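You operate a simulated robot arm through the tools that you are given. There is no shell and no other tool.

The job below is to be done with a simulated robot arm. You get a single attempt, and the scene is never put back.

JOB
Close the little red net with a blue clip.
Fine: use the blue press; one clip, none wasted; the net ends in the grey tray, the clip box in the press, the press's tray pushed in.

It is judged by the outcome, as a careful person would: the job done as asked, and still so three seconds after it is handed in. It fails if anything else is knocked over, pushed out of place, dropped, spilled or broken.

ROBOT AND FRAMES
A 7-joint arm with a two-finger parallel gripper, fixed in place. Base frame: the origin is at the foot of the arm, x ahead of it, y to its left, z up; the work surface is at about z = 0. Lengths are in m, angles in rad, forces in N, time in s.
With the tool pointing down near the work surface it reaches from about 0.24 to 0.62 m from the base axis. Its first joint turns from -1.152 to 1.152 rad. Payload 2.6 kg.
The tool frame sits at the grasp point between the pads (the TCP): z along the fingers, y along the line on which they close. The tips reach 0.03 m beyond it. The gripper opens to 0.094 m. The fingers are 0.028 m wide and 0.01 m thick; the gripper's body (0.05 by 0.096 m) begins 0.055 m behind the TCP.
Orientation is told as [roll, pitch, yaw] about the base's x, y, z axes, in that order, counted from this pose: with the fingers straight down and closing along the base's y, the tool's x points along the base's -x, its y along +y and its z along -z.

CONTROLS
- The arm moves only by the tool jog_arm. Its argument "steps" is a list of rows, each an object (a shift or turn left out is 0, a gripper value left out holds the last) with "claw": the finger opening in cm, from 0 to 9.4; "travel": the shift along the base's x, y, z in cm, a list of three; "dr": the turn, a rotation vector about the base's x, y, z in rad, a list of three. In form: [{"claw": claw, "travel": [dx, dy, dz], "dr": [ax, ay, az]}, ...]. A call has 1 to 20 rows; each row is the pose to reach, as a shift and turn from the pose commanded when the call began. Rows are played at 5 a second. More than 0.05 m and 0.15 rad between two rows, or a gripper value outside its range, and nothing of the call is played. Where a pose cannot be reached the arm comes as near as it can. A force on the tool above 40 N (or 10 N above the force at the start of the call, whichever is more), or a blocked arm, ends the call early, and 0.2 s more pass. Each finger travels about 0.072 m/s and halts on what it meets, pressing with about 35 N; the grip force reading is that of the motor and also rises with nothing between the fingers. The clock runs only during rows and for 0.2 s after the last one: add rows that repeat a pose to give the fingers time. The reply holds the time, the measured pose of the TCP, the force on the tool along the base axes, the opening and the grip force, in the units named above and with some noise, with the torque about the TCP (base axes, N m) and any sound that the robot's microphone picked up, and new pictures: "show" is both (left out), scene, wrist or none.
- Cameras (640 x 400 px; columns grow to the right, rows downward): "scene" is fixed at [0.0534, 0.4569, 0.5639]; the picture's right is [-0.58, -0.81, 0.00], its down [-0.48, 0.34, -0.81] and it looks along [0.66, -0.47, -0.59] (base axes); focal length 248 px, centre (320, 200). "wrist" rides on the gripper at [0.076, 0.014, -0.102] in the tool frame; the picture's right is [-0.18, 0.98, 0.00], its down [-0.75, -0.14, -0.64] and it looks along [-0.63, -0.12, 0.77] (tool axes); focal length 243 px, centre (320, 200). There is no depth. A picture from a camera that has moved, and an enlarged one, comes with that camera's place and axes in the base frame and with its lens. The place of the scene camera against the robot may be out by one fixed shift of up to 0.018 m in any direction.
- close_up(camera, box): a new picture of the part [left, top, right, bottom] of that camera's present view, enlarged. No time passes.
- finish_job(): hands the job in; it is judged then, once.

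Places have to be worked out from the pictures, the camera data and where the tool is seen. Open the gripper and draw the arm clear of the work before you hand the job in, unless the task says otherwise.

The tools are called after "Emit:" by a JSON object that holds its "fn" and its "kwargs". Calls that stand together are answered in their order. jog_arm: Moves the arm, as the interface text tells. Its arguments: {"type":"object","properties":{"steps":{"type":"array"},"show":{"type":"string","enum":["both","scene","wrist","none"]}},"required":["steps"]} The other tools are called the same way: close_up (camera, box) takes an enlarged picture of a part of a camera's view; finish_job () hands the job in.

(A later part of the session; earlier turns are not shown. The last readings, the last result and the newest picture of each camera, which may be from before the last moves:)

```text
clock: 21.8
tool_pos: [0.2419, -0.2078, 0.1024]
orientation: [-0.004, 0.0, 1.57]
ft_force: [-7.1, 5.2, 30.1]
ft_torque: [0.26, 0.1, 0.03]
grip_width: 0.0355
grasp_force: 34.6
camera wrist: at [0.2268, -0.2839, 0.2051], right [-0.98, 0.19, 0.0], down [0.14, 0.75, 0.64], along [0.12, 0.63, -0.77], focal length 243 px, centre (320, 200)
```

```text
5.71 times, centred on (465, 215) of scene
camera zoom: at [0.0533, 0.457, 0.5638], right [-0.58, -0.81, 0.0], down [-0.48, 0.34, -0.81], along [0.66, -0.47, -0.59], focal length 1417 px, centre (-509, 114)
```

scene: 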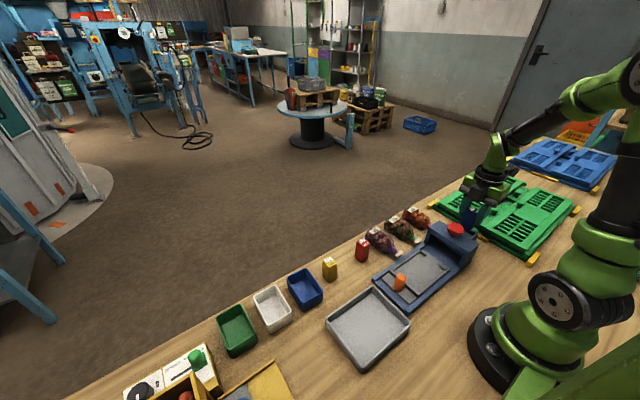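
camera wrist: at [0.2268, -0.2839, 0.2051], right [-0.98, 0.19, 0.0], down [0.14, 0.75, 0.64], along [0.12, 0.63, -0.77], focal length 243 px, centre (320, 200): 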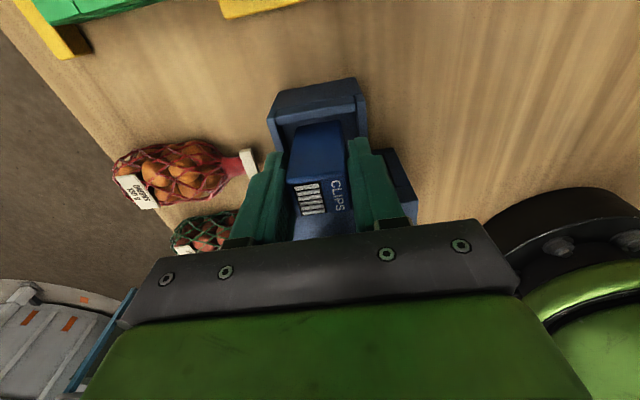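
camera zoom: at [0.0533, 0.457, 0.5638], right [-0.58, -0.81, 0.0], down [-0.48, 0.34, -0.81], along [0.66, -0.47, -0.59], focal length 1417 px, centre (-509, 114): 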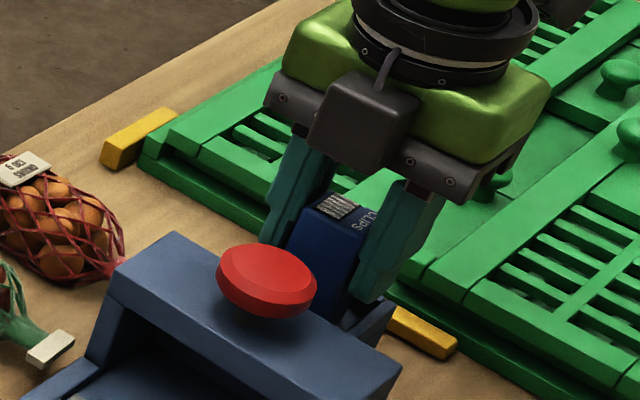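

The box stands on the pocket floor, inside the walls, with its top facing up. I ease the pressure by 1 mm, open the fingers and rise straight up.

Emit:
{"fn": "jog_arm", "kwargs": {"steps": [{"travel": [0, 0, 0.1]}, {"travel": [0, 0, 0.15]}, {"claw": 4.2, "travel": [0, 0, 0.15]}, {"claw": 5.5, "travel": [0, 0, 0.15]}, {"claw": 5.5, "travel": [0, 0, 0.15]}, {"claw": 5.5, "travel": [0, 0, 0.15]}], "show": "wrist"}}

Emit:
{"fn": "close_up", "kwargs": {"camera": "wrist", "box": [255, 70, 395, 240]}}

```text
clock: 23.2
tool_pos: [0.2417, -0.2067, 0.102]
orientation: [0.0, 0.0, 1.572]
ft_force: [-0.1, -0.9, -0.4]
ft_torque: [-0.01, 0.02, -0.02]
grip_width: 0.055
grasp_force: 0.0
camera wrist: at [0.2276, -0.2835, 0.2054], right [-0.98, 0.18, 0.0], down [0.14, 0.75, 0.64], along [0.12, 0.63, -0.77], focal length 243 px, centre (320, 200)
```

wrist: 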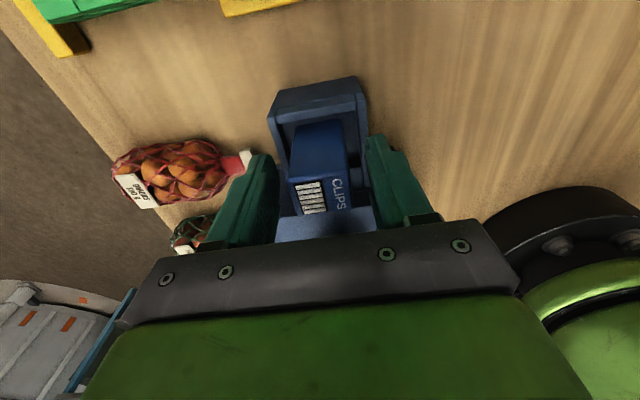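

```text
2.35 times, centred on (325, 155) of wrist
camera zoom: at [0.2276, -0.2835, 0.2054], right [-0.98, 0.18, 0.0], down [0.14, 0.75, 0.64], along [0.12, 0.63, -0.77], focal length 571 px, centre (308, 306)
```

zoom: 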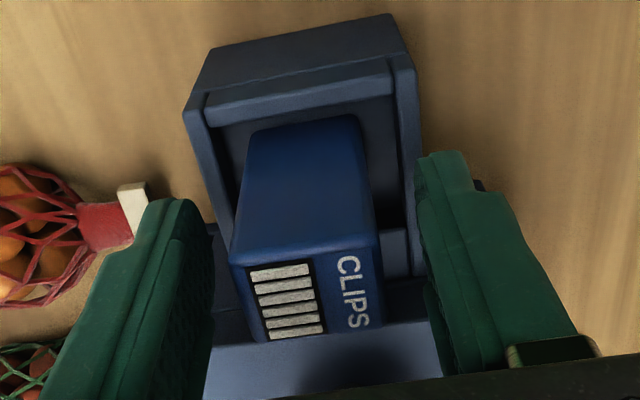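

The clip box is seated upright in the pocket and the arm is free of it. I rise clear, rotate back to yaw 0 and move above the red net.

Emit:
{"fn": "jog_arm", "kwargs": {"steps": [{"travel": [0, 0, 4]}, {"travel": [0, 0, 8]}, {"travel": [0, 0, 11]}, {"claw": 9.4, "travel": [1, 0.2, 12], "dr": [0, 0, -0.13]}, {"travel": [2, 0.4, 12], "dr": [0, 0, -0.26]}, {"travel": [3, 0.6, 12], "dr": [0, 0, -0.39]}, {"travel": [4, 0.8, 12], "dr": [0, 0, -0.52]}, {"travel": [5, 1, 12], "dr": [0, 0, -0.65]}, {"travel": [6, 1.2, 12], "dr": [0, 0, -0.78]}, {"travel": [7, 1.4, 12], "dr": [0, 0, -0.91]}, {"travel": [8, 1.5, 12], "dr": [0, 0, -1.04]}, {"travel": [9, 1.6, 12], "dr": [0, 0, -1.17]}, {"travel": [10, 1.7, 11], "dr": [0, 0, -1.3]}, {"travel": [12, 1.8, 10], "dr": [0, 0, -1.44]}, {"travel": [13.6, 1.9, 9], "dr": [0, 0, -1.572]}, {"travel": [13.6, 1.9, 9], "dr": [0, 0, -1.572]}]}}

```text
clock: 26.6
tool_pos: [0.378, -0.1866, 0.194]
orientation: [0.001, -0.001, -0.005]
ft_force: [0.3, -0.3, 0.2]
ft_torque: [0.01, 0.02, -0.02]
grip_width: 0.094
grasp_force: 0.1
camera wrist: at [0.3018, -0.172, 0.2965], right [0.19, 0.98, 0.0], down [0.75, -0.14, 0.64], along [0.63, -0.12, -0.77], focal length 243 px, centre (320, 200)
```

scene: 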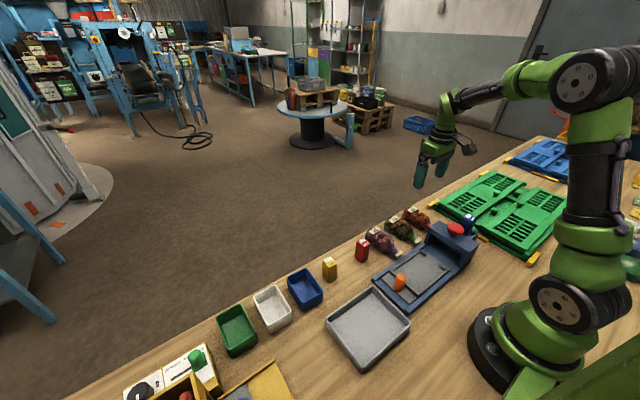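
wrist: 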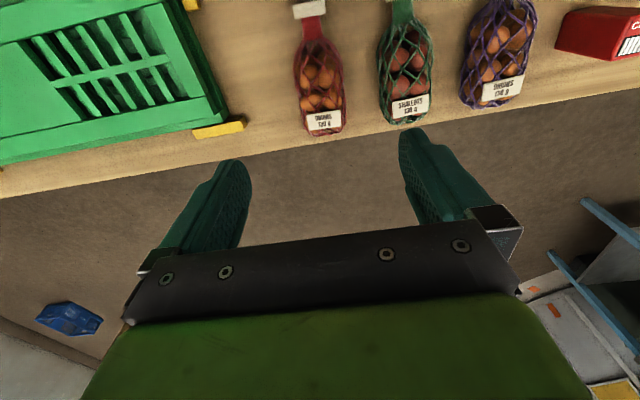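

Emit:
{"fn": "close_up", "kwargs": {"camera": "wrist", "box": [250, 0, 410, 140]}}

Emit:
{"fn": "close_up", "kwargs": {"camera": "scene", "box": [390, 195, 490, 260]}}

```text
2.86 times, centred on (330, 70) of wrist
camera zoom: at [0.3018, -0.172, 0.2965], right [0.19, 0.98, 0.0], down [0.75, -0.14, 0.64], along [0.63, -0.12, -0.77], focal length 693 px, centre (291, 571)
```

zoom: 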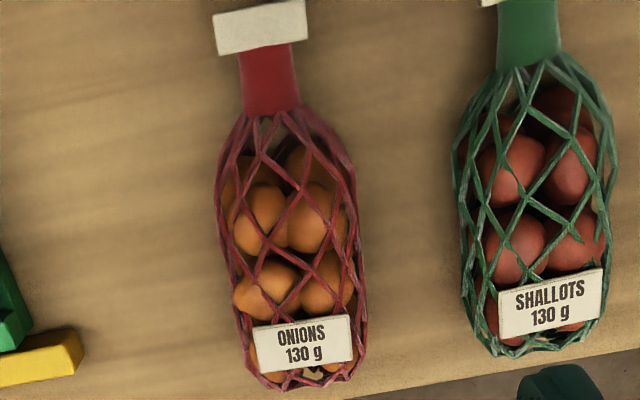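

```text
6.15 times, centred on (440, 228) of scene
camera zoom: at [0.0534, 0.4569, 0.5639], right [-0.58, -0.81, 0.0], down [-0.48, 0.34, -0.81], along [0.66, -0.47, -0.59], focal length 1526 px, centre (-418, 31)
```

zoom: 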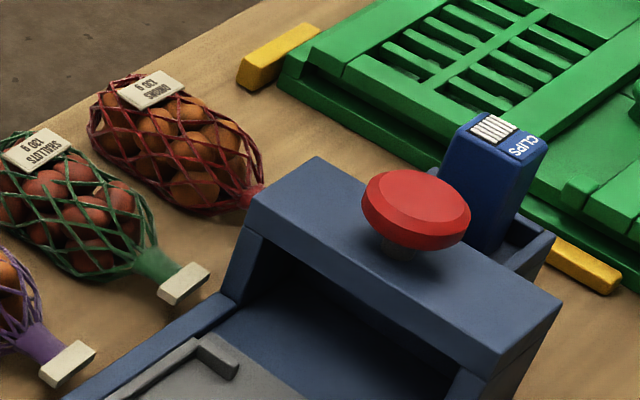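

The clip box stands in the press. The red net runs from its header at (0.309,-0.184) to its end at (0.431,-0.191), and its body is about 0.053 wide and centred near (0.378,-0.187). I line up with its slight tilt and descend around the body with a 7.2 cm opening, keeping clear of the green net.

Emit:
{"fn": "jog_arm", "kwargs": {"steps": [{"claw": 7.2, "travel": [0, 0, -3], "dr": [0, 0, -0.025]}, {"travel": [0, 0, -6], "dr": [0, 0, -0.05]}, {"travel": [0, 0, -9], "dr": [0, 0, -0.05]}, {"travel": [0, 0, -12], "dr": [0, 0, -0.05]}, {"travel": [0, 0, -14], "dr": [0, 0, -0.05]}, {"travel": [0, 0, -15.2], "dr": [0, 0, -0.05]}, {"travel": [0, 0, -15.2], "dr": [0, 0, -0.05]}]}}

Emit:
{"fn": "close_up", "kwargs": {"camera": "wrist", "box": [220, 60, 440, 240]}}

Emit:
{"fn": "close_up", "kwargs": {"camera": "scene", "box": [360, 160, 490, 260]}}

```text
clock: 28.2
tool_pos: [0.3779, -0.1868, 0.0408]
orientation: [0.0, -0.001, -0.052]
ft_force: [0.2, 0.0, 0.8]
ft_torque: [-0.02, 0.0, -0.01]
grip_width: 0.072
grasp_force: 0.1
camera wrist: at [0.3016, -0.1694, 0.1426], right [0.23, 0.97, 0.0], down [0.74, -0.18, 0.64], along [0.63, -0.15, -0.77], focal length 243 px, centre (320, 200)
```

scene: 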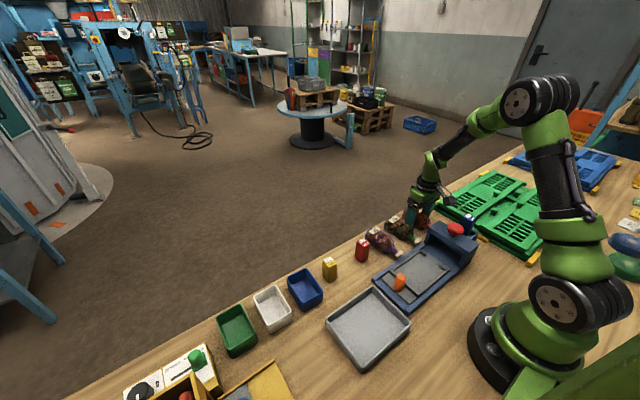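
wrist: 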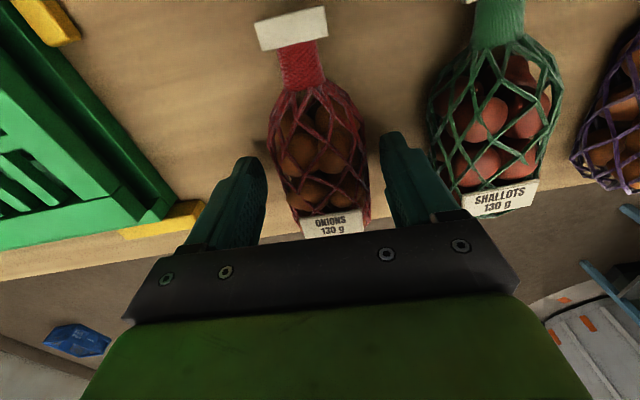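

```text
2.22 times, centred on (330, 150) of wrist
camera zoom: at [0.3016, -0.1694, 0.1426], right [0.23, 0.97, 0.0], down [0.74, -0.18, 0.64], along [0.63, -0.15, -0.77], focal length 539 px, centre (298, 311)
```

zoom: 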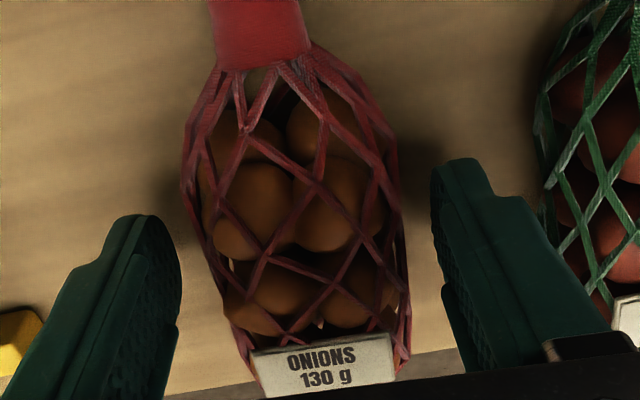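

```text
4.00 times, centred on (425, 210) of scene
camera zoom: at [0.0534, 0.4569, 0.5639], right [-0.58, -0.81, 0.0], down [-0.48, 0.34, -0.81], along [0.66, -0.47, -0.59], focal length 992 px, centre (-100, 160)
```

zoom: 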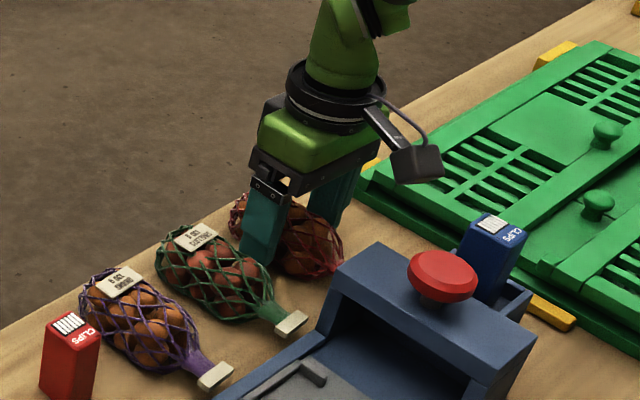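

The net's body is centred between the fingers, so I close on it step by step and watch the grip.

Emit:
{"fn": "jog_arm", "kwargs": {"steps": [{"claw": 6.0}, {"claw": 5.0}, {"claw": 4.6}, {"claw": 4.6}, {"claw": 4.6}], "show": "wrist"}}

```text
clock: 29.4
tool_pos: [0.3775, -0.1877, 0.0398]
orientation: [0.0, -0.002, -0.051]
ft_force: [0.6, 0.7, 0.5]
ft_torque: [-0.02, 0.0, 0.03]
grip_width: 0.0489
grasp_force: 35.0
camera wrist: at [0.3017, -0.1696, 0.1429], right [0.23, 0.97, 0.0], down [0.74, -0.18, 0.64], along [0.63, -0.15, -0.77], focal length 243 px, centre (320, 200)
```

wrist: 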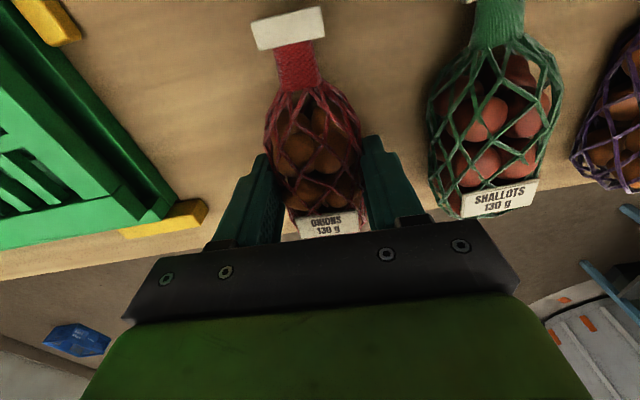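

The grip is solid at 0.049 m and 35 N. I lift straight up and check how the net hangs.

Emit:
{"fn": "jog_arm", "kwargs": {"steps": [{"travel": [0, 0, 1]}, {"travel": [0, 0, 2.5]}, {"travel": [0, 0, 5]}, {"travel": [0, 0, 9]}, {"travel": [0, 0, 13]}, {"travel": [0, 0, 17]}, {"travel": [0, 0, 17]}]}}

Emit:
{"fn": "close_up", "kwargs": {"camera": "wrist", "box": [220, 0, 440, 240]}}

Emit:
{"fn": "close_up", "kwargs": {"camera": "scene", "box": [370, 100, 510, 260]}}

```text
clock: 31.0
tool_pos: [0.3781, -0.1868, 0.2113]
orientation: [-0.001, -0.002, -0.052]
ft_force: [0.9, -0.3, -1.2]
ft_torque: [0.0, 0.03, 0.01]
grip_width: 0.0488
grasp_force: 34.8
camera wrist: at [0.3022, -0.1695, 0.314], right [0.23, 0.97, 0.0], down [0.74, -0.18, 0.64], along [0.63, -0.15, -0.77], focal length 243 px, centre (320, 200)
```

scene: 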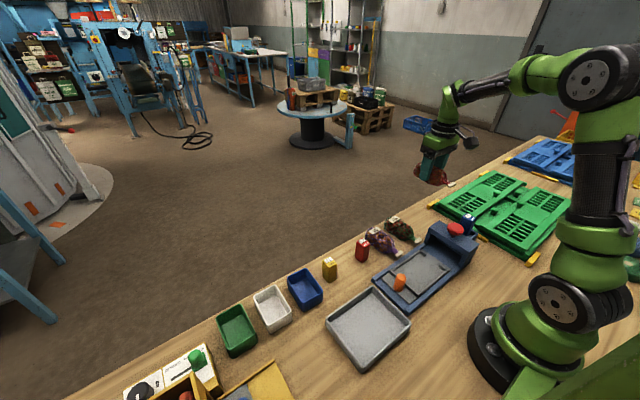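
wrist: 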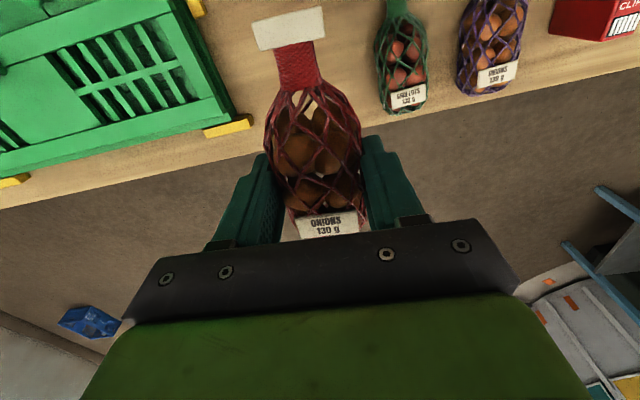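

```text
1.67 times, centred on (330, 120) of wrist
camera zoom: at [0.3022, -0.1695, 0.314], right [0.23, 0.97, 0.0], down [0.74, -0.18, 0.64], along [0.63, -0.15, -0.77], focal length 404 px, centre (303, 333)
```

zoom: 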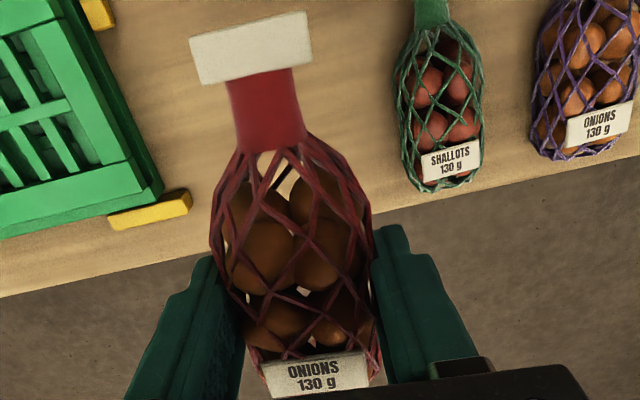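

```text
2.50 times, centred on (440, 180) of scene
camera zoom: at [0.0534, 0.4569, 0.5639], right [-0.58, -0.81, 0.0], down [-0.48, 0.34, -0.81], along [0.66, -0.47, -0.59], focal length 620 px, centre (20, 250)
```

zoom: 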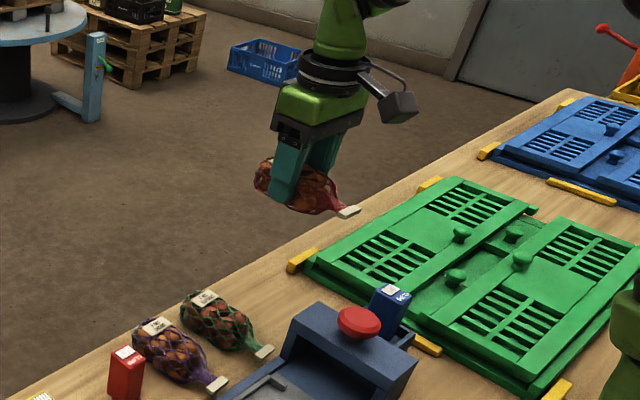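

The net is held rigidly, with its shoulder about 0.044 m and its header about 0.067 m from the grasp point toward −x. I turn it +93° so the neck points to the tower (−y) and bring it high above the press tray.

Emit:
{"fn": "jog_arm", "kwargs": {"steps": [{"travel": [-0.5, 1.2, 2], "dr": [0, 0, 0.13]}, {"travel": [-1.2, 2.5, 3], "dr": [0, 0, 0.26]}, {"travel": [-2.2, 3.8, 3], "dr": [0, 0, 0.39]}, {"travel": [-3.2, 5.1, 3], "dr": [0, 0, 0.52]}, {"travel": [-4.2, 6.4, 3], "dr": [0, 0, 0.65]}, {"travel": [-5.2, 7.7, 3], "dr": [0, 0, 0.78]}, {"travel": [-6.4, 9, 3], "dr": [0, 0, 0.91]}, {"travel": [-7.6, 10.3, 3], "dr": [0, 0, 1.04]}, {"travel": [-8.8, 11.6, 3], "dr": [0, 0, 1.17]}, {"travel": [-10, 12.9, 2], "dr": [0, 0, 1.3]}, {"travel": [-11.4, 14.2, 1], "dr": [0, 0, 1.43]}, {"travel": [-12.8, 15.4, -1], "dr": [0, 0, 1.55]}, {"travel": [-13.9, 16.6, -3], "dr": [0, 0, 1.622]}, {"travel": [-13.9, 16.6, -3], "dr": [0, 0, 1.622]}]}}

```text
clock: 34.0
tool_pos: [0.2376, -0.0212, 0.179]
orientation: [0.0, -0.001, 1.573]
ft_force: [-0.6, -0.2, -1.3]
ft_torque: [-0.01, 0.01, 0.04]
grip_width: 0.0485
grasp_force: 34.5
camera wrist: at [0.224, -0.0977, 0.2822], right [-0.98, 0.18, 0.0], down [0.14, 0.75, 0.64], along [0.12, 0.63, -0.77], focal length 243 px, centre (320, 200)
```

scene: 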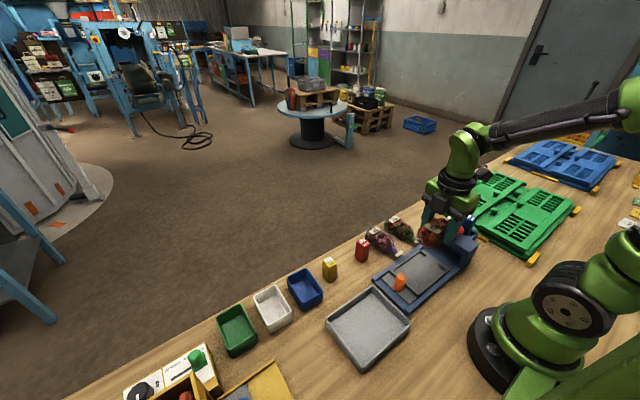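
wrist: 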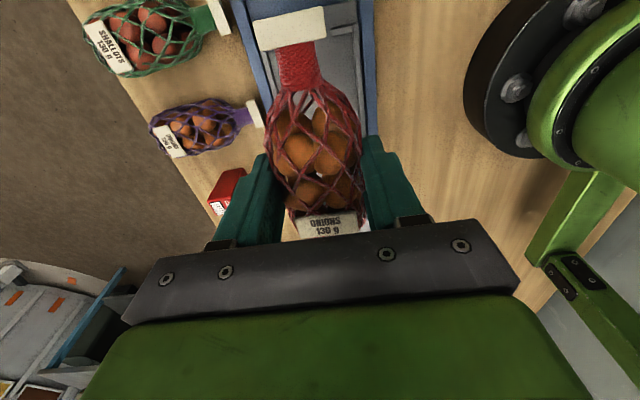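

The pose is reached with the net over the tray. I'm checking its alignment with the tray's tabs before lowering.

Emit:
{"fn": "close_up", "kwargs": {"camera": "wrist", "box": [220, 0, 400, 130]}}

Emit:
{"fn": "close_up", "kwargs": {"camera": "scene", "box": [360, 180, 500, 310]}}

```text
3.08 times, centred on (310, 65) of wrist
camera zoom: at [0.224, -0.0977, 0.2822], right [-0.98, 0.18, 0.0], down [0.14, 0.75, 0.64], along [0.12, 0.63, -0.77], focal length 746 px, centre (351, 615)
```

zoom: 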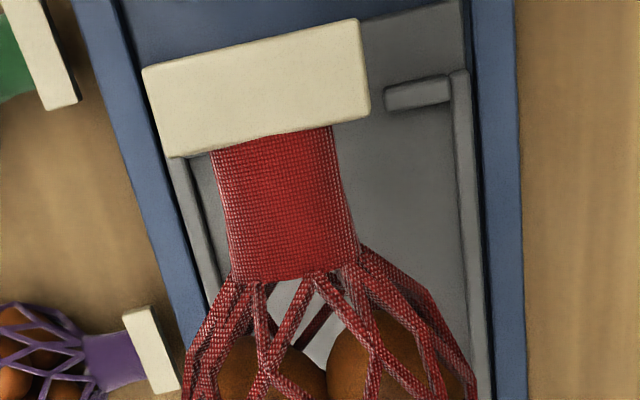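

```text
3.08 times, centred on (430, 245) of scene
camera zoom: at [0.0533, 0.4569, 0.5639], right [-0.58, -0.81, 0.0], down [-0.48, 0.34, -0.81], along [0.66, -0.47, -0.59], focal length 763 px, centre (-18, 62)
```

zoom: 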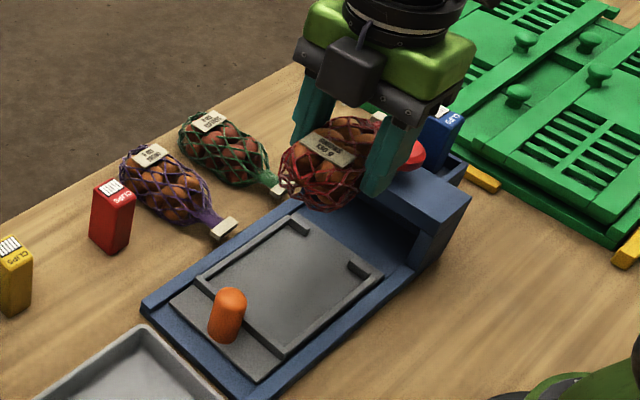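

The neck and header line up on the tray's centreline (x≈0.24), and the shoulder is about 4 mm inside the tabs. I shift 4 mm toward −y and lower to just above the tray, then check.

Emit:
{"fn": "jog_arm", "kwargs": {"steps": [{"travel": [0, -0.4, -3]}, {"travel": [0, -0.4, -6]}, {"travel": [0, -0.4, -9]}, {"travel": [0, -0.4, -11]}, {"travel": [0, -0.4, -11.5]}, {"travel": [0, -0.4, -11.5]}]}}

Emit:
{"fn": "close_up", "kwargs": {"camera": "scene", "box": [360, 180, 500, 310]}}

Emit:
{"fn": "close_up", "kwargs": {"camera": "wrist", "box": [220, 0, 420, 240]}}

```text
clock: 35.4
tool_pos: [0.2395, -0.0232, 0.0645]
orientation: [0.0, -0.002, 1.569]
ft_force: [0.0, 0.4, -0.8]
ft_torque: [0.02, 0.02, 0.0]
grip_width: 0.0488
grasp_force: 35.1
camera wrist: at [0.2253, -0.101, 0.1683], right [-0.98, 0.18, 0.0], down [0.14, 0.75, 0.64], along [0.12, 0.63, -0.77], focal length 243 px, centre (320, 200)
```

scene: 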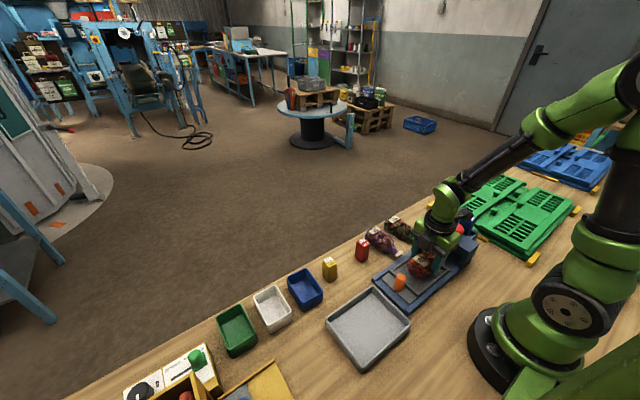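
wrist: 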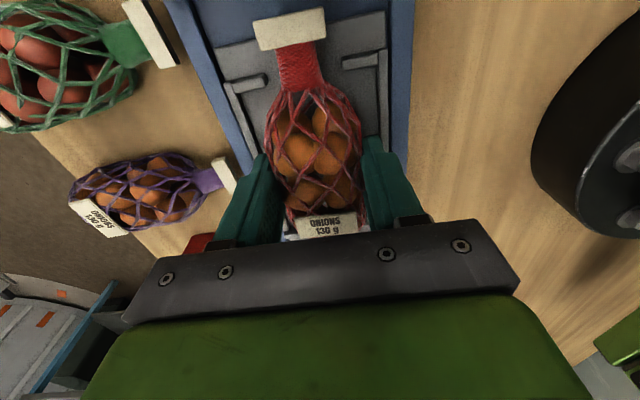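

```text
3.08 times, centred on (430, 245) of scene
camera zoom: at [0.0534, 0.4569, 0.5639], right [-0.58, -0.81, 0.0], down [-0.48, 0.34, -0.81], along [0.66, -0.47, -0.59], focal length 763 px, centre (-18, 62)
```

zoom: 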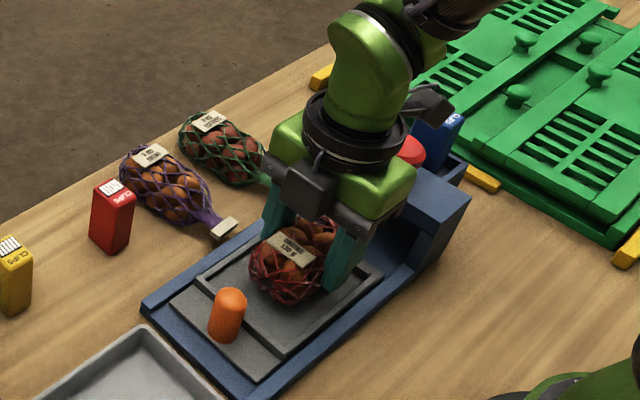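

```text
1.67 times, centred on (320, 120) of wrist
camera zoom: at [0.2253, -0.101, 0.1683], right [-0.98, 0.18, 0.0], down [0.14, 0.75, 0.64], along [0.12, 0.63, -0.77], focal length 404 px, centre (320, 333)
```

zoom: 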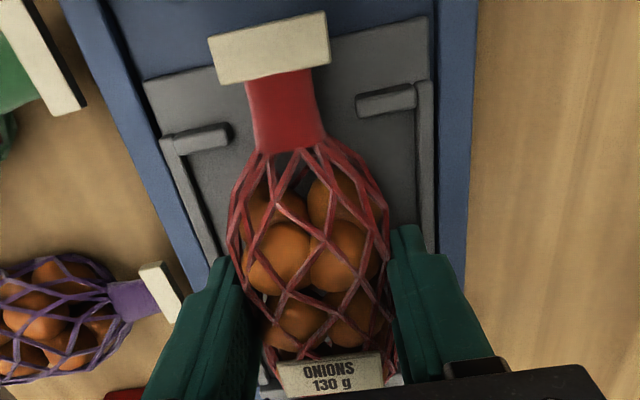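

The neck sits centred between the two tabs and the fingers are inside the rails. I lower slowly until the tray takes the net's weight.

Emit:
{"fn": "jog_arm", "kwargs": {"steps": [{"travel": [0, 0, -0.4]}, {"travel": [0, 0, -0.7]}, {"travel": [0, 0, -0.9]}, {"travel": [0, 0, -1.1]}, {"travel": [0, 0, -1.1]}], "show": "wrist"}}

```text
clock: 36.4
tool_pos: [0.2384, -0.0251, 0.0564]
orientation: [0.0, -0.001, 1.569]
ft_force: [-3.8, 0.2, 9.2]
ft_torque: [0.11, -0.09, 0.08]
grip_width: 0.0484
grasp_force: 34.7
stopped in row 5: the force on the tool passed its limit at 46 N (the readings are from after the stop); the commanded pose is now the measured one
camera wrist: at [0.2246, -0.1015, 0.1592], right [-0.98, 0.19, 0.0], down [0.14, 0.75, 0.64], along [0.12, 0.63, -0.76], focal length 243 px, centre (320, 200)
```

wrist: 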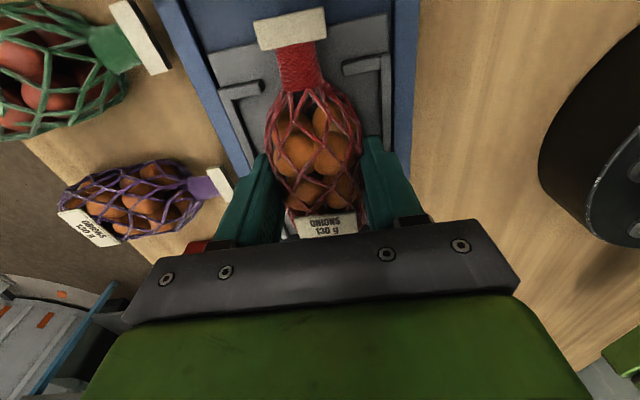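

Contact came at z≈0.056, so the tray plate is at about z 0.016 and the net is resting on it. I'm checking close up, then opening the fingers a little.

Emit:
{"fn": "close_up", "kwargs": {"camera": "wrist", "box": [200, 0, 440, 240]}}

Emit:
{"fn": "jog_arm", "kwargs": {"steps": [{"travel": [0, 0, 0.05]}, {"claw": 5.3, "travel": [0, 0, 0.05]}, {"claw": 5.7, "travel": [0, 0, 0.05]}, {"claw": 5.7, "travel": [0, 0, 0.05]}]}}

Emit:
{"fn": "close_up", "kwargs": {"camera": "wrist", "box": [200, 0, 440, 240]}}

```text
1.67 times, centred on (320, 120) of wrist
camera zoom: at [0.2246, -0.1015, 0.1592], right [-0.98, 0.19, 0.0], down [0.14, 0.75, 0.64], along [0.12, 0.63, -0.76], focal length 404 px, centre (320, 333)
```

zoom: 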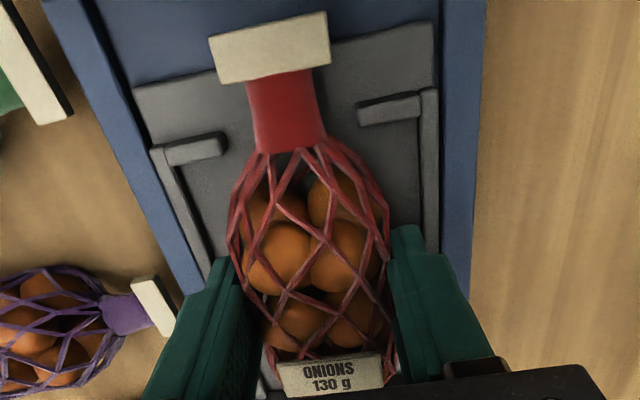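

```text
clock: 37.4
tool_pos: [0.2391, -0.0242, 0.0573]
orientation: [-0.002, -0.002, 1.569]
ft_force: [-0.6, -0.1, -0.7]
ft_torque: [-0.01, 0.0, -0.01]
grip_width: 0.0569
grasp_force: 0.0
camera wrist: at [0.2248, -0.1014, 0.1592], right [-0.98, 0.19, 0.0], down [0.14, 0.75, 0.64], along [0.12, 0.63, -0.76], focal length 243 px, centre (320, 200)
```

scene: 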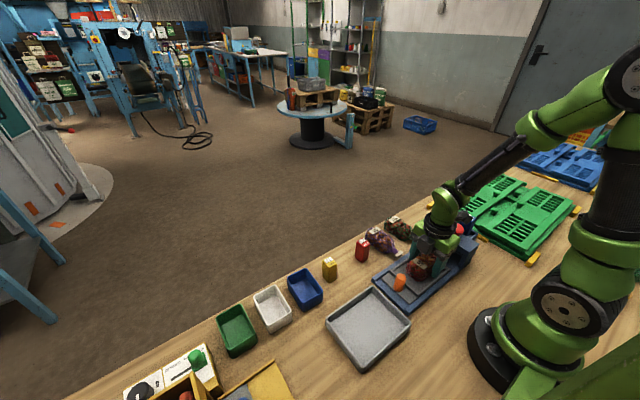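
wrist: 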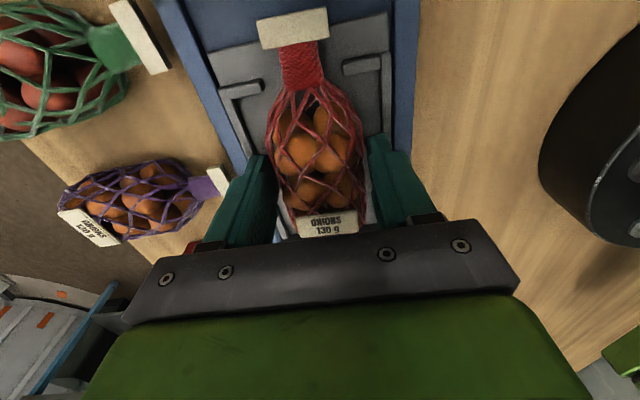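

```text
1.67 times, centred on (320, 120) of wrist
camera zoom: at [0.2248, -0.1014, 0.1592], right [-0.98, 0.19, 0.0], down [0.14, 0.75, 0.64], along [0.12, 0.63, -0.76], focal length 404 px, centre (320, 333)
```

zoom: 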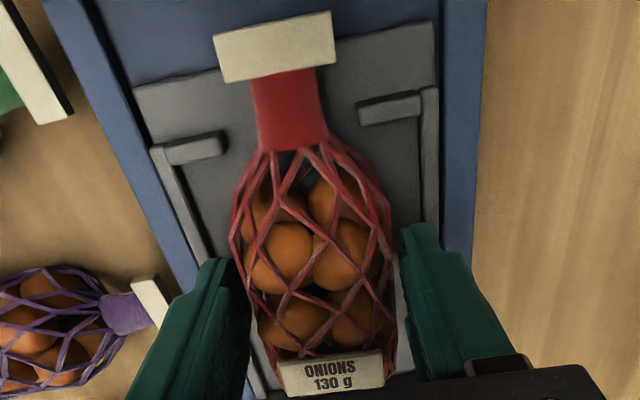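

The net lies in the tray and the fingers are free. I rise straight up and move over to the tray's orange knob.

Emit:
{"fn": "jog_arm", "kwargs": {"steps": [{"travel": [0, 0, 1.5]}, {"travel": [0, 0, 4]}, {"travel": [0, 0, 8]}, {"travel": [0, 0, 11]}, {"travel": [0.2, 3, 11]}, {"travel": [0.2, 6, 11]}, {"travel": [0.2, 9, 10]}, {"travel": [0.2, 9, 10]}]}}

Emit:
{"fn": "close_up", "kwargs": {"camera": "wrist", "box": [200, 0, 440, 240]}}

Emit:
{"fn": "close_up", "kwargs": {"camera": "scene", "box": [360, 180, 500, 310]}}

```text
clock: 39.2
tool_pos: [0.2427, 0.065, 0.1564]
orientation: [-0.001, -0.002, 1.569]
ft_force: [1.1, 0.5, -0.8]
ft_torque: [0.01, -0.01, -0.01]
grip_width: 0.057
grasp_force: 0.1
camera wrist: at [0.229, -0.0117, 0.2597], right [-0.98, 0.19, 0.0], down [0.14, 0.75, 0.64], along [0.12, 0.63, -0.76], focal length 243 px, centre (320, 200)
```

scene: 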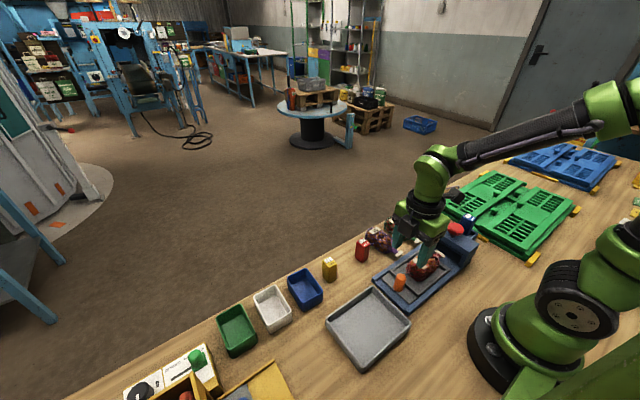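
wrist: 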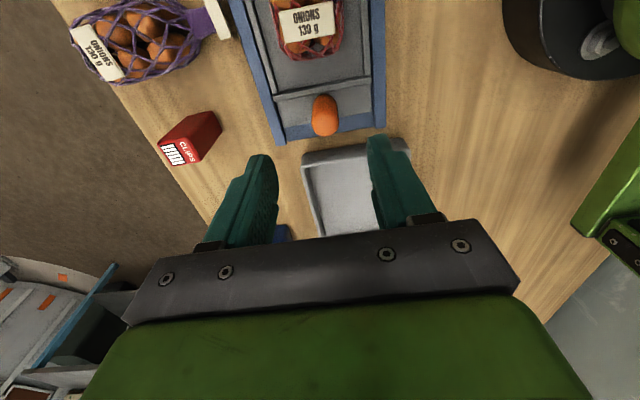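

```text
1.67 times, centred on (320, 120) of wrist
camera zoom: at [0.229, -0.0117, 0.2597], right [-0.98, 0.19, 0.0], down [0.14, 0.75, 0.64], along [0.12, 0.63, -0.76], focal length 404 px, centre (320, 333)
```

zoom: 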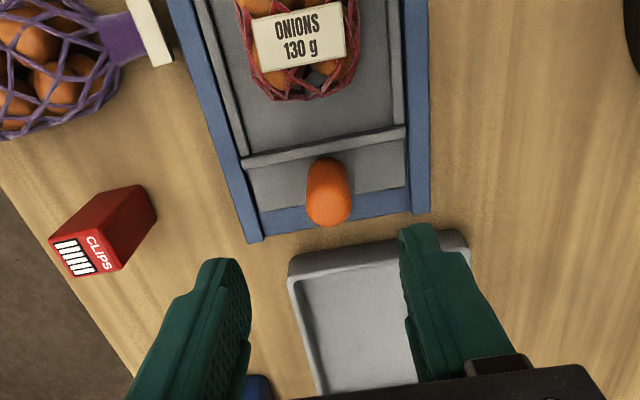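

```text
3.08 times, centred on (430, 245) of scene
camera zoom: at [0.0533, 0.4569, 0.5639], right [-0.58, -0.81, 0.0], down [-0.48, 0.34, -0.81], along [0.66, -0.47, -0.59], focal length 763 px, centre (-18, 62)
```

zoom: 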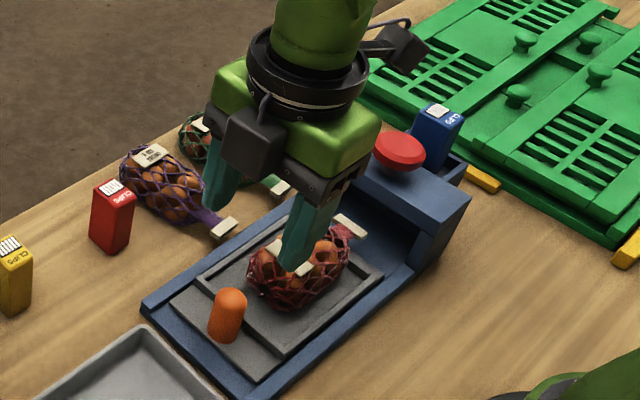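

The orange knob is at about (0.2405, 0.0725), roughly 2.5 cm thick, with its top near z 0.062. I descend around it with the fingers closing along x.

Emit:
{"fn": "jog_arm", "kwargs": {"steps": [{"travel": [-0.2, 0.7, -3]}, {"travel": [-0.2, 0.7, -6]}, {"travel": [-0.2, 0.7, -8.5]}, {"travel": [-0.2, 0.7, -10]}, {"travel": [-0.2, 0.7, -10]}]}}

Emit:
{"fn": "close_up", "kwargs": {"camera": "wrist", "box": [200, 0, 440, 240]}}

```text
clock: 40.4
tool_pos: [0.24, 0.0729, 0.0562]
orientation: [-0.002, -0.003, 1.569]
ft_force: [0.0, 0.3, -0.9]
ft_torque: [-0.02, -0.01, -0.02]
grip_width: 0.057
grasp_force: 0.2
camera wrist: at [0.225, -0.0043, 0.1592], right [-0.98, 0.19, 0.0], down [0.14, 0.75, 0.64], along [0.12, 0.63, -0.76], focal length 243 px, centre (320, 200)
```

scene: 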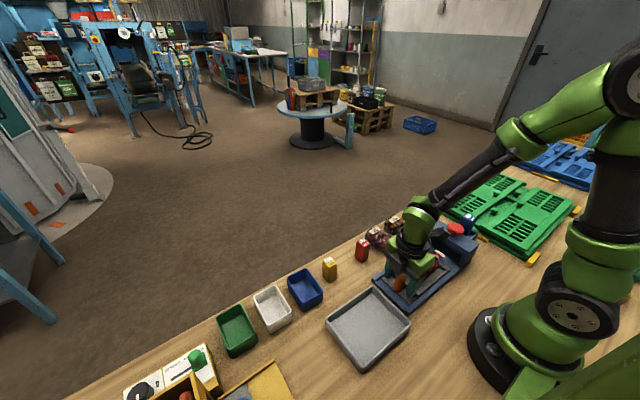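
wrist: 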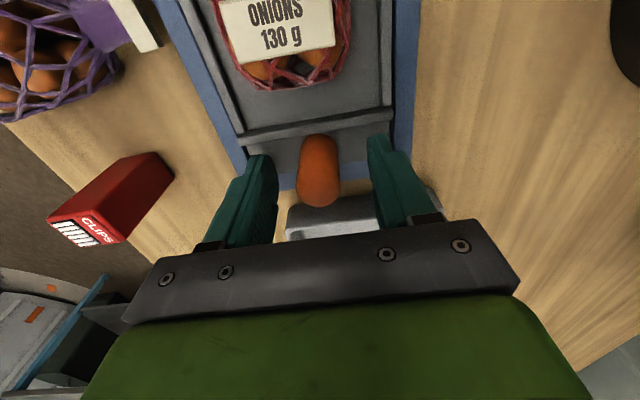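

```text
1.67 times, centred on (320, 120) of wrist
camera zoom: at [0.225, -0.0043, 0.1592], right [-0.98, 0.19, 0.0], down [0.14, 0.75, 0.64], along [0.12, 0.63, -0.76], focal length 404 px, centre (320, 333)
```

zoom: 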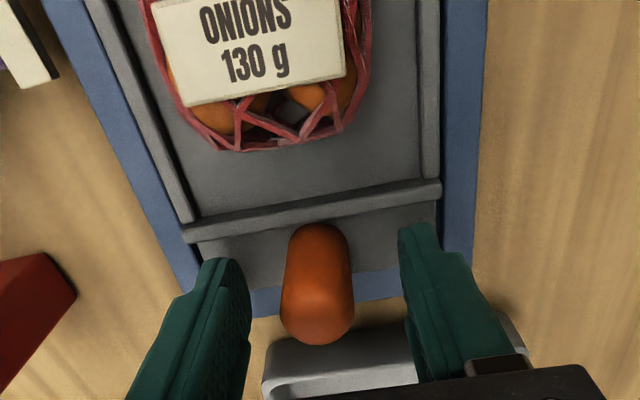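

The knob is centred between the fingers. I close on it, then look at the reading before pushing.

Emit:
{"fn": "jog_arm", "kwargs": {"steps": [{"claw": 4.0}, {"claw": 2.0}, {"claw": 1.6}, {"claw": 1.6}], "show": "wrist"}}

```text
clock: 41.4
tool_pos: [0.2401, 0.072, 0.0556]
orientation: [-0.004, -0.004, 1.568]
ft_force: [11.5, -0.6, -9.7]
ft_torque: [0.07, 0.61, 0.04]
grip_width: 0.0234
grasp_force: 44.9
camera wrist: at [0.2256, -0.0044, 0.1595], right [-0.98, 0.19, 0.0], down [0.14, 0.75, 0.64], along [0.12, 0.63, -0.76], focal length 243 px, centre (320, 200)
```

wrist: 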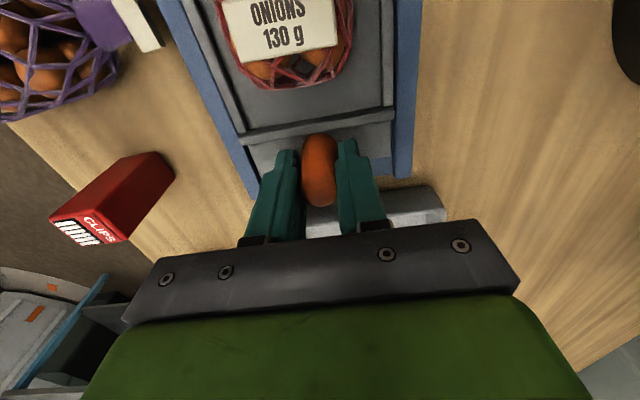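

The knob is held, with only about 1 mm of sideways preload, which I take out by shifting +1 mm in x. I begin pushing the tray slowly toward the tower.

Emit:
{"fn": "jog_arm", "kwargs": {"steps": [{"travel": [0.1, 0, 0.1]}, {"travel": [0.1, -0.4, 0.1]}, {"travel": [0.1, -0.8, 0.1]}, {"travel": [0.1, -1.2, 0.1]}, {"travel": [0.1, -1.6, 0.1]}, {"travel": [0.1, -2.0, 0.1]}, {"travel": [0.1, -2.4, 0.1]}, {"travel": [0.1, -2.8, 0.1]}, {"travel": [0.1, -2.8, 0.1]}]}}

Emit:
{"fn": "close_up", "kwargs": {"camera": "scene", "box": [360, 180, 500, 310]}}

```text
clock: 41.9
tool_pos: [0.2398, 0.0719, 0.0558]
orientation: [-0.002, -0.002, 1.572]
ft_force: [2.2, -0.2, -4.7]
ft_torque: [-0.04, 0.3, 0.02]
grip_width: 0.0235
grasp_force: 45.1
stopped in row 2: the force on the tool passed its limit at 41 N (the readings are from after the stop); the commanded pose is now the measured one
camera wrist: at [0.2259, -0.0049, 0.1597], right [-0.98, 0.18, 0.0], down [0.14, 0.75, 0.64], along [0.12, 0.63, -0.77], focal length 243 px, centre (320, 200)
```

scene: 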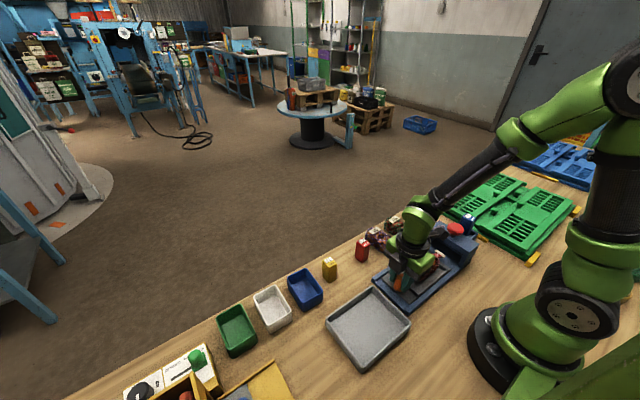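
wrist: 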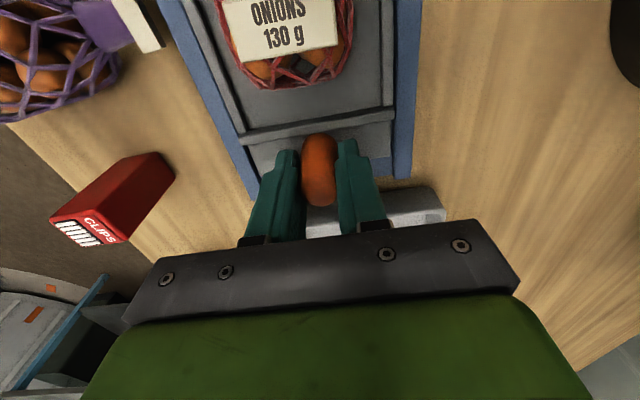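

```text
3.08 times, centred on (430, 245) of scene
camera zoom: at [0.0533, 0.4569, 0.5638], right [-0.58, -0.81, 0.0], down [-0.48, 0.34, -0.81], along [0.66, -0.47, -0.59], focal length 763 px, centre (-18, 62)
```

zoom: 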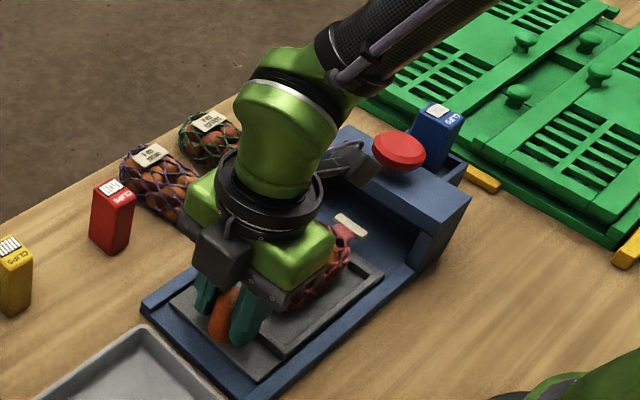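

The push stopped at 41 N with almost no motion, so 4 mm per row was too abrupt with the sideways preload. I'll retry in much smaller increments along y only.

Emit:
{"fn": "jog_arm", "kwargs": {"steps": [{"travel": [0, 0, 0]}, {"travel": [0, -0.1, 0]}, {"travel": [0, -0.2, 0]}, {"travel": [0, -0.3, 0]}, {"travel": [0, -0.4, 0]}, {"travel": [0, -0.5, 0]}, {"travel": [0, -0.6, 0]}, {"travel": [0, -0.7, 0]}, {"travel": [0, -0.8, 0]}, {"travel": [0, -0.9, 0]}, {"travel": [0, -1.0, 0]}], "show": "wrist"}}

```text
clock: 44.3
tool_pos: [0.2404, 0.0631, 0.0557]
orientation: [-0.002, -0.002, 1.571]
ft_force: [6.8, 0.0, -16.3]
ft_torque: [0.71, 0.05, -0.17]
grip_width: 0.0232
grasp_force: 44.7
camera wrist: at [0.2259, -0.0146, 0.1597], right [-0.98, 0.18, 0.0], down [0.14, 0.75, 0.64], along [0.12, 0.63, -0.77], focal length 243 px, centre (320, 200)
```

wrist: 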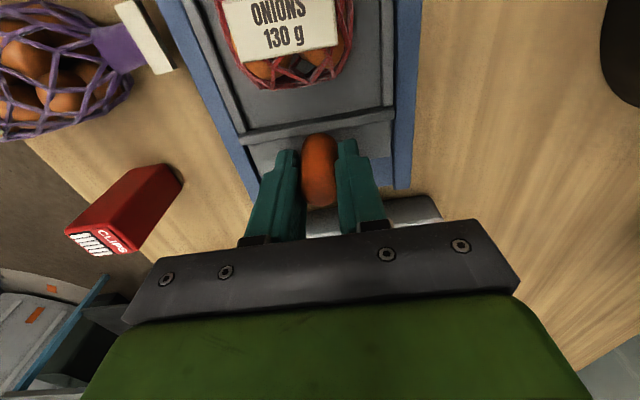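

The tray slides now: the net moves along with it and the y force is small. I continue in 2 mm rows, trimming out the vertical preload.

Emit:
{"fn": "jog_arm", "kwargs": {"steps": [{"travel": [0.05, 0, -0.1]}, {"travel": [0.05, -0.2, -0.1]}, {"travel": [0.05, -0.4, -0.1]}, {"travel": [0.05, -0.6, -0.1]}, {"travel": [0.05, -0.8, -0.1]}, {"travel": [0.05, -1.0, -0.1]}, {"travel": [0.05, -1.2, -0.1]}, {"travel": [0.05, -1.4, -0.1]}, {"travel": [0.05, -1.6, -0.1]}, {"travel": [0.05, -1.8, -0.1]}, {"travel": [0.05, -2.0, -0.1]}, {"travel": [0.05, -2.2, -0.1]}, {"travel": [0.05, -2.4, -0.1]}, {"travel": [0.05, -2.6, -0.1]}]}}

Emit:
{"fn": "close_up", "kwargs": {"camera": "scene", "box": [360, 180, 500, 310]}}

```text
clock: 47.3
tool_pos: [0.2406, 0.0369, 0.0546]
orientation: [0.0, -0.003, 1.571]
ft_force: [-13.9, 1.3, 37.1]
ft_torque: [0.01, 0.26, -0.03]
grip_width: 0.0237
grasp_force: 44.8
camera wrist: at [0.226, -0.0407, 0.1583], right [-0.98, 0.18, 0.0], down [0.14, 0.75, 0.64], along [0.12, 0.63, -0.77], focal length 243 px, centre (320, 200)
```

scene: 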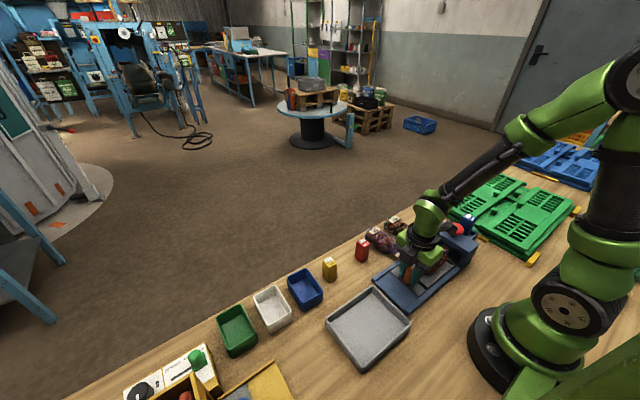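
wrist: 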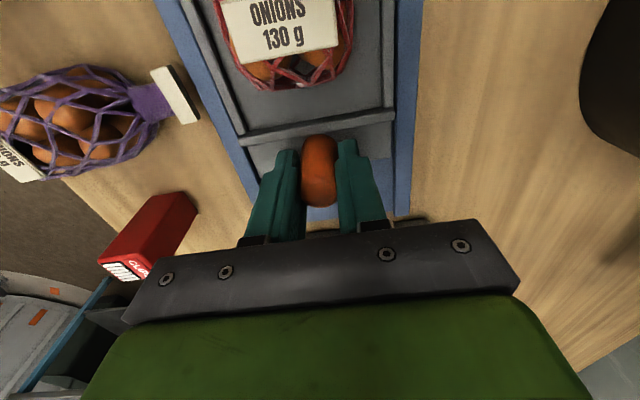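

```text
3.08 times, centred on (430, 245) of scene
camera zoom: at [0.0532, 0.4569, 0.5639], right [-0.58, -0.81, 0.0], down [-0.48, 0.34, -0.81], along [0.66, -0.47, -0.59], focal length 763 px, centre (-18, 62)
```

zoom: 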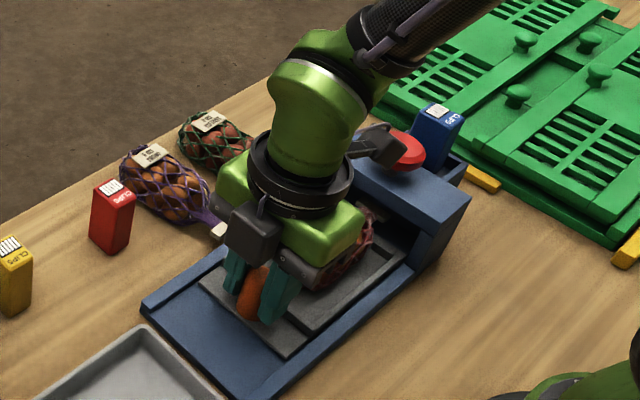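

The tray has travelled 3.5 cm and a downward preload has built up, so I raise 0.7 mm to relieve it. Then I continue pushing in until it meets its stop.

Emit:
{"fn": "jog_arm", "kwargs": {"steps": [{"travel": [0, 0, 0.05]}, {"travel": [0, 0, 0.07]}, {"travel": [0, -0.2, 0.07]}, {"travel": [0, -0.4, 0.07]}, {"travel": [0, -0.6, 0.07]}, {"travel": [0, -0.8, 0.07]}, {"travel": [0, -1.0, 0.07]}, {"travel": [0, -1.2, 0.07]}, {"travel": [0, -1.4, 0.07]}, {"travel": [0, -1.6, 0.07]}]}}

Emit:
{"fn": "close_up", "kwargs": {"camera": "scene", "box": [360, 180, 500, 310]}}

```text
clock: 49.5
tool_pos: [0.2399, 0.0207, 0.0562]
orientation: [-0.002, -0.002, 1.57]
ft_force: [3.6, 0.8, -36.6]
ft_torque: [-0.02, -0.13, 0.02]
grip_width: 0.0232
grasp_force: 44.8
camera wrist: at [0.226, -0.0572, 0.1594], right [-0.98, 0.18, 0.0], down [0.14, 0.75, 0.64], along [0.12, 0.63, -0.77], focal length 243 px, centre (320, 200)
```

scene: 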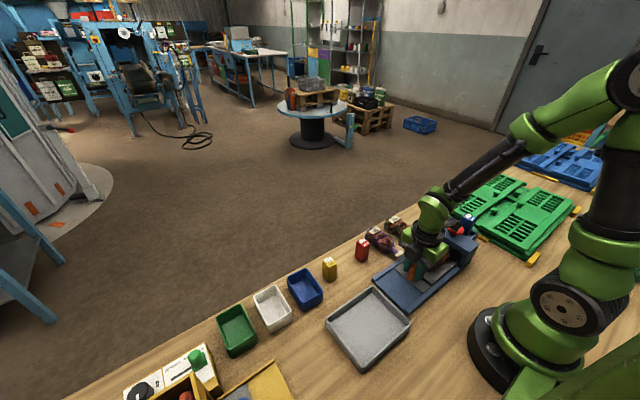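
wrist: 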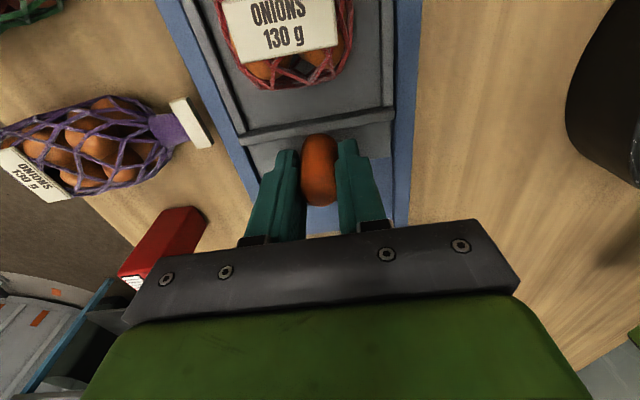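

```text
3.08 times, centred on (430, 245) of scene
camera zoom: at [0.0535, 0.4569, 0.5638], right [-0.58, -0.81, 0.0], down [-0.48, 0.34, -0.81], along [0.66, -0.47, -0.59], focal length 763 px, centre (-18, 62)
```

zoom: 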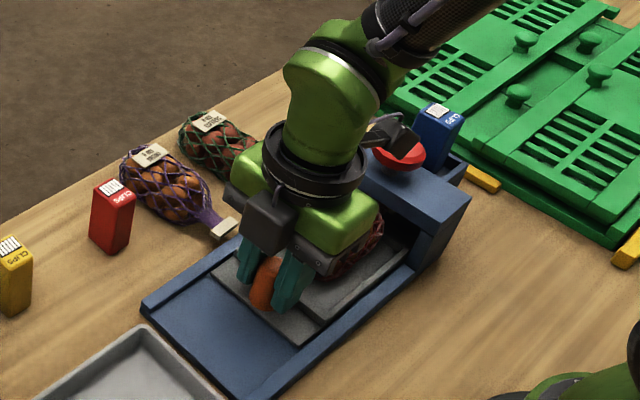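

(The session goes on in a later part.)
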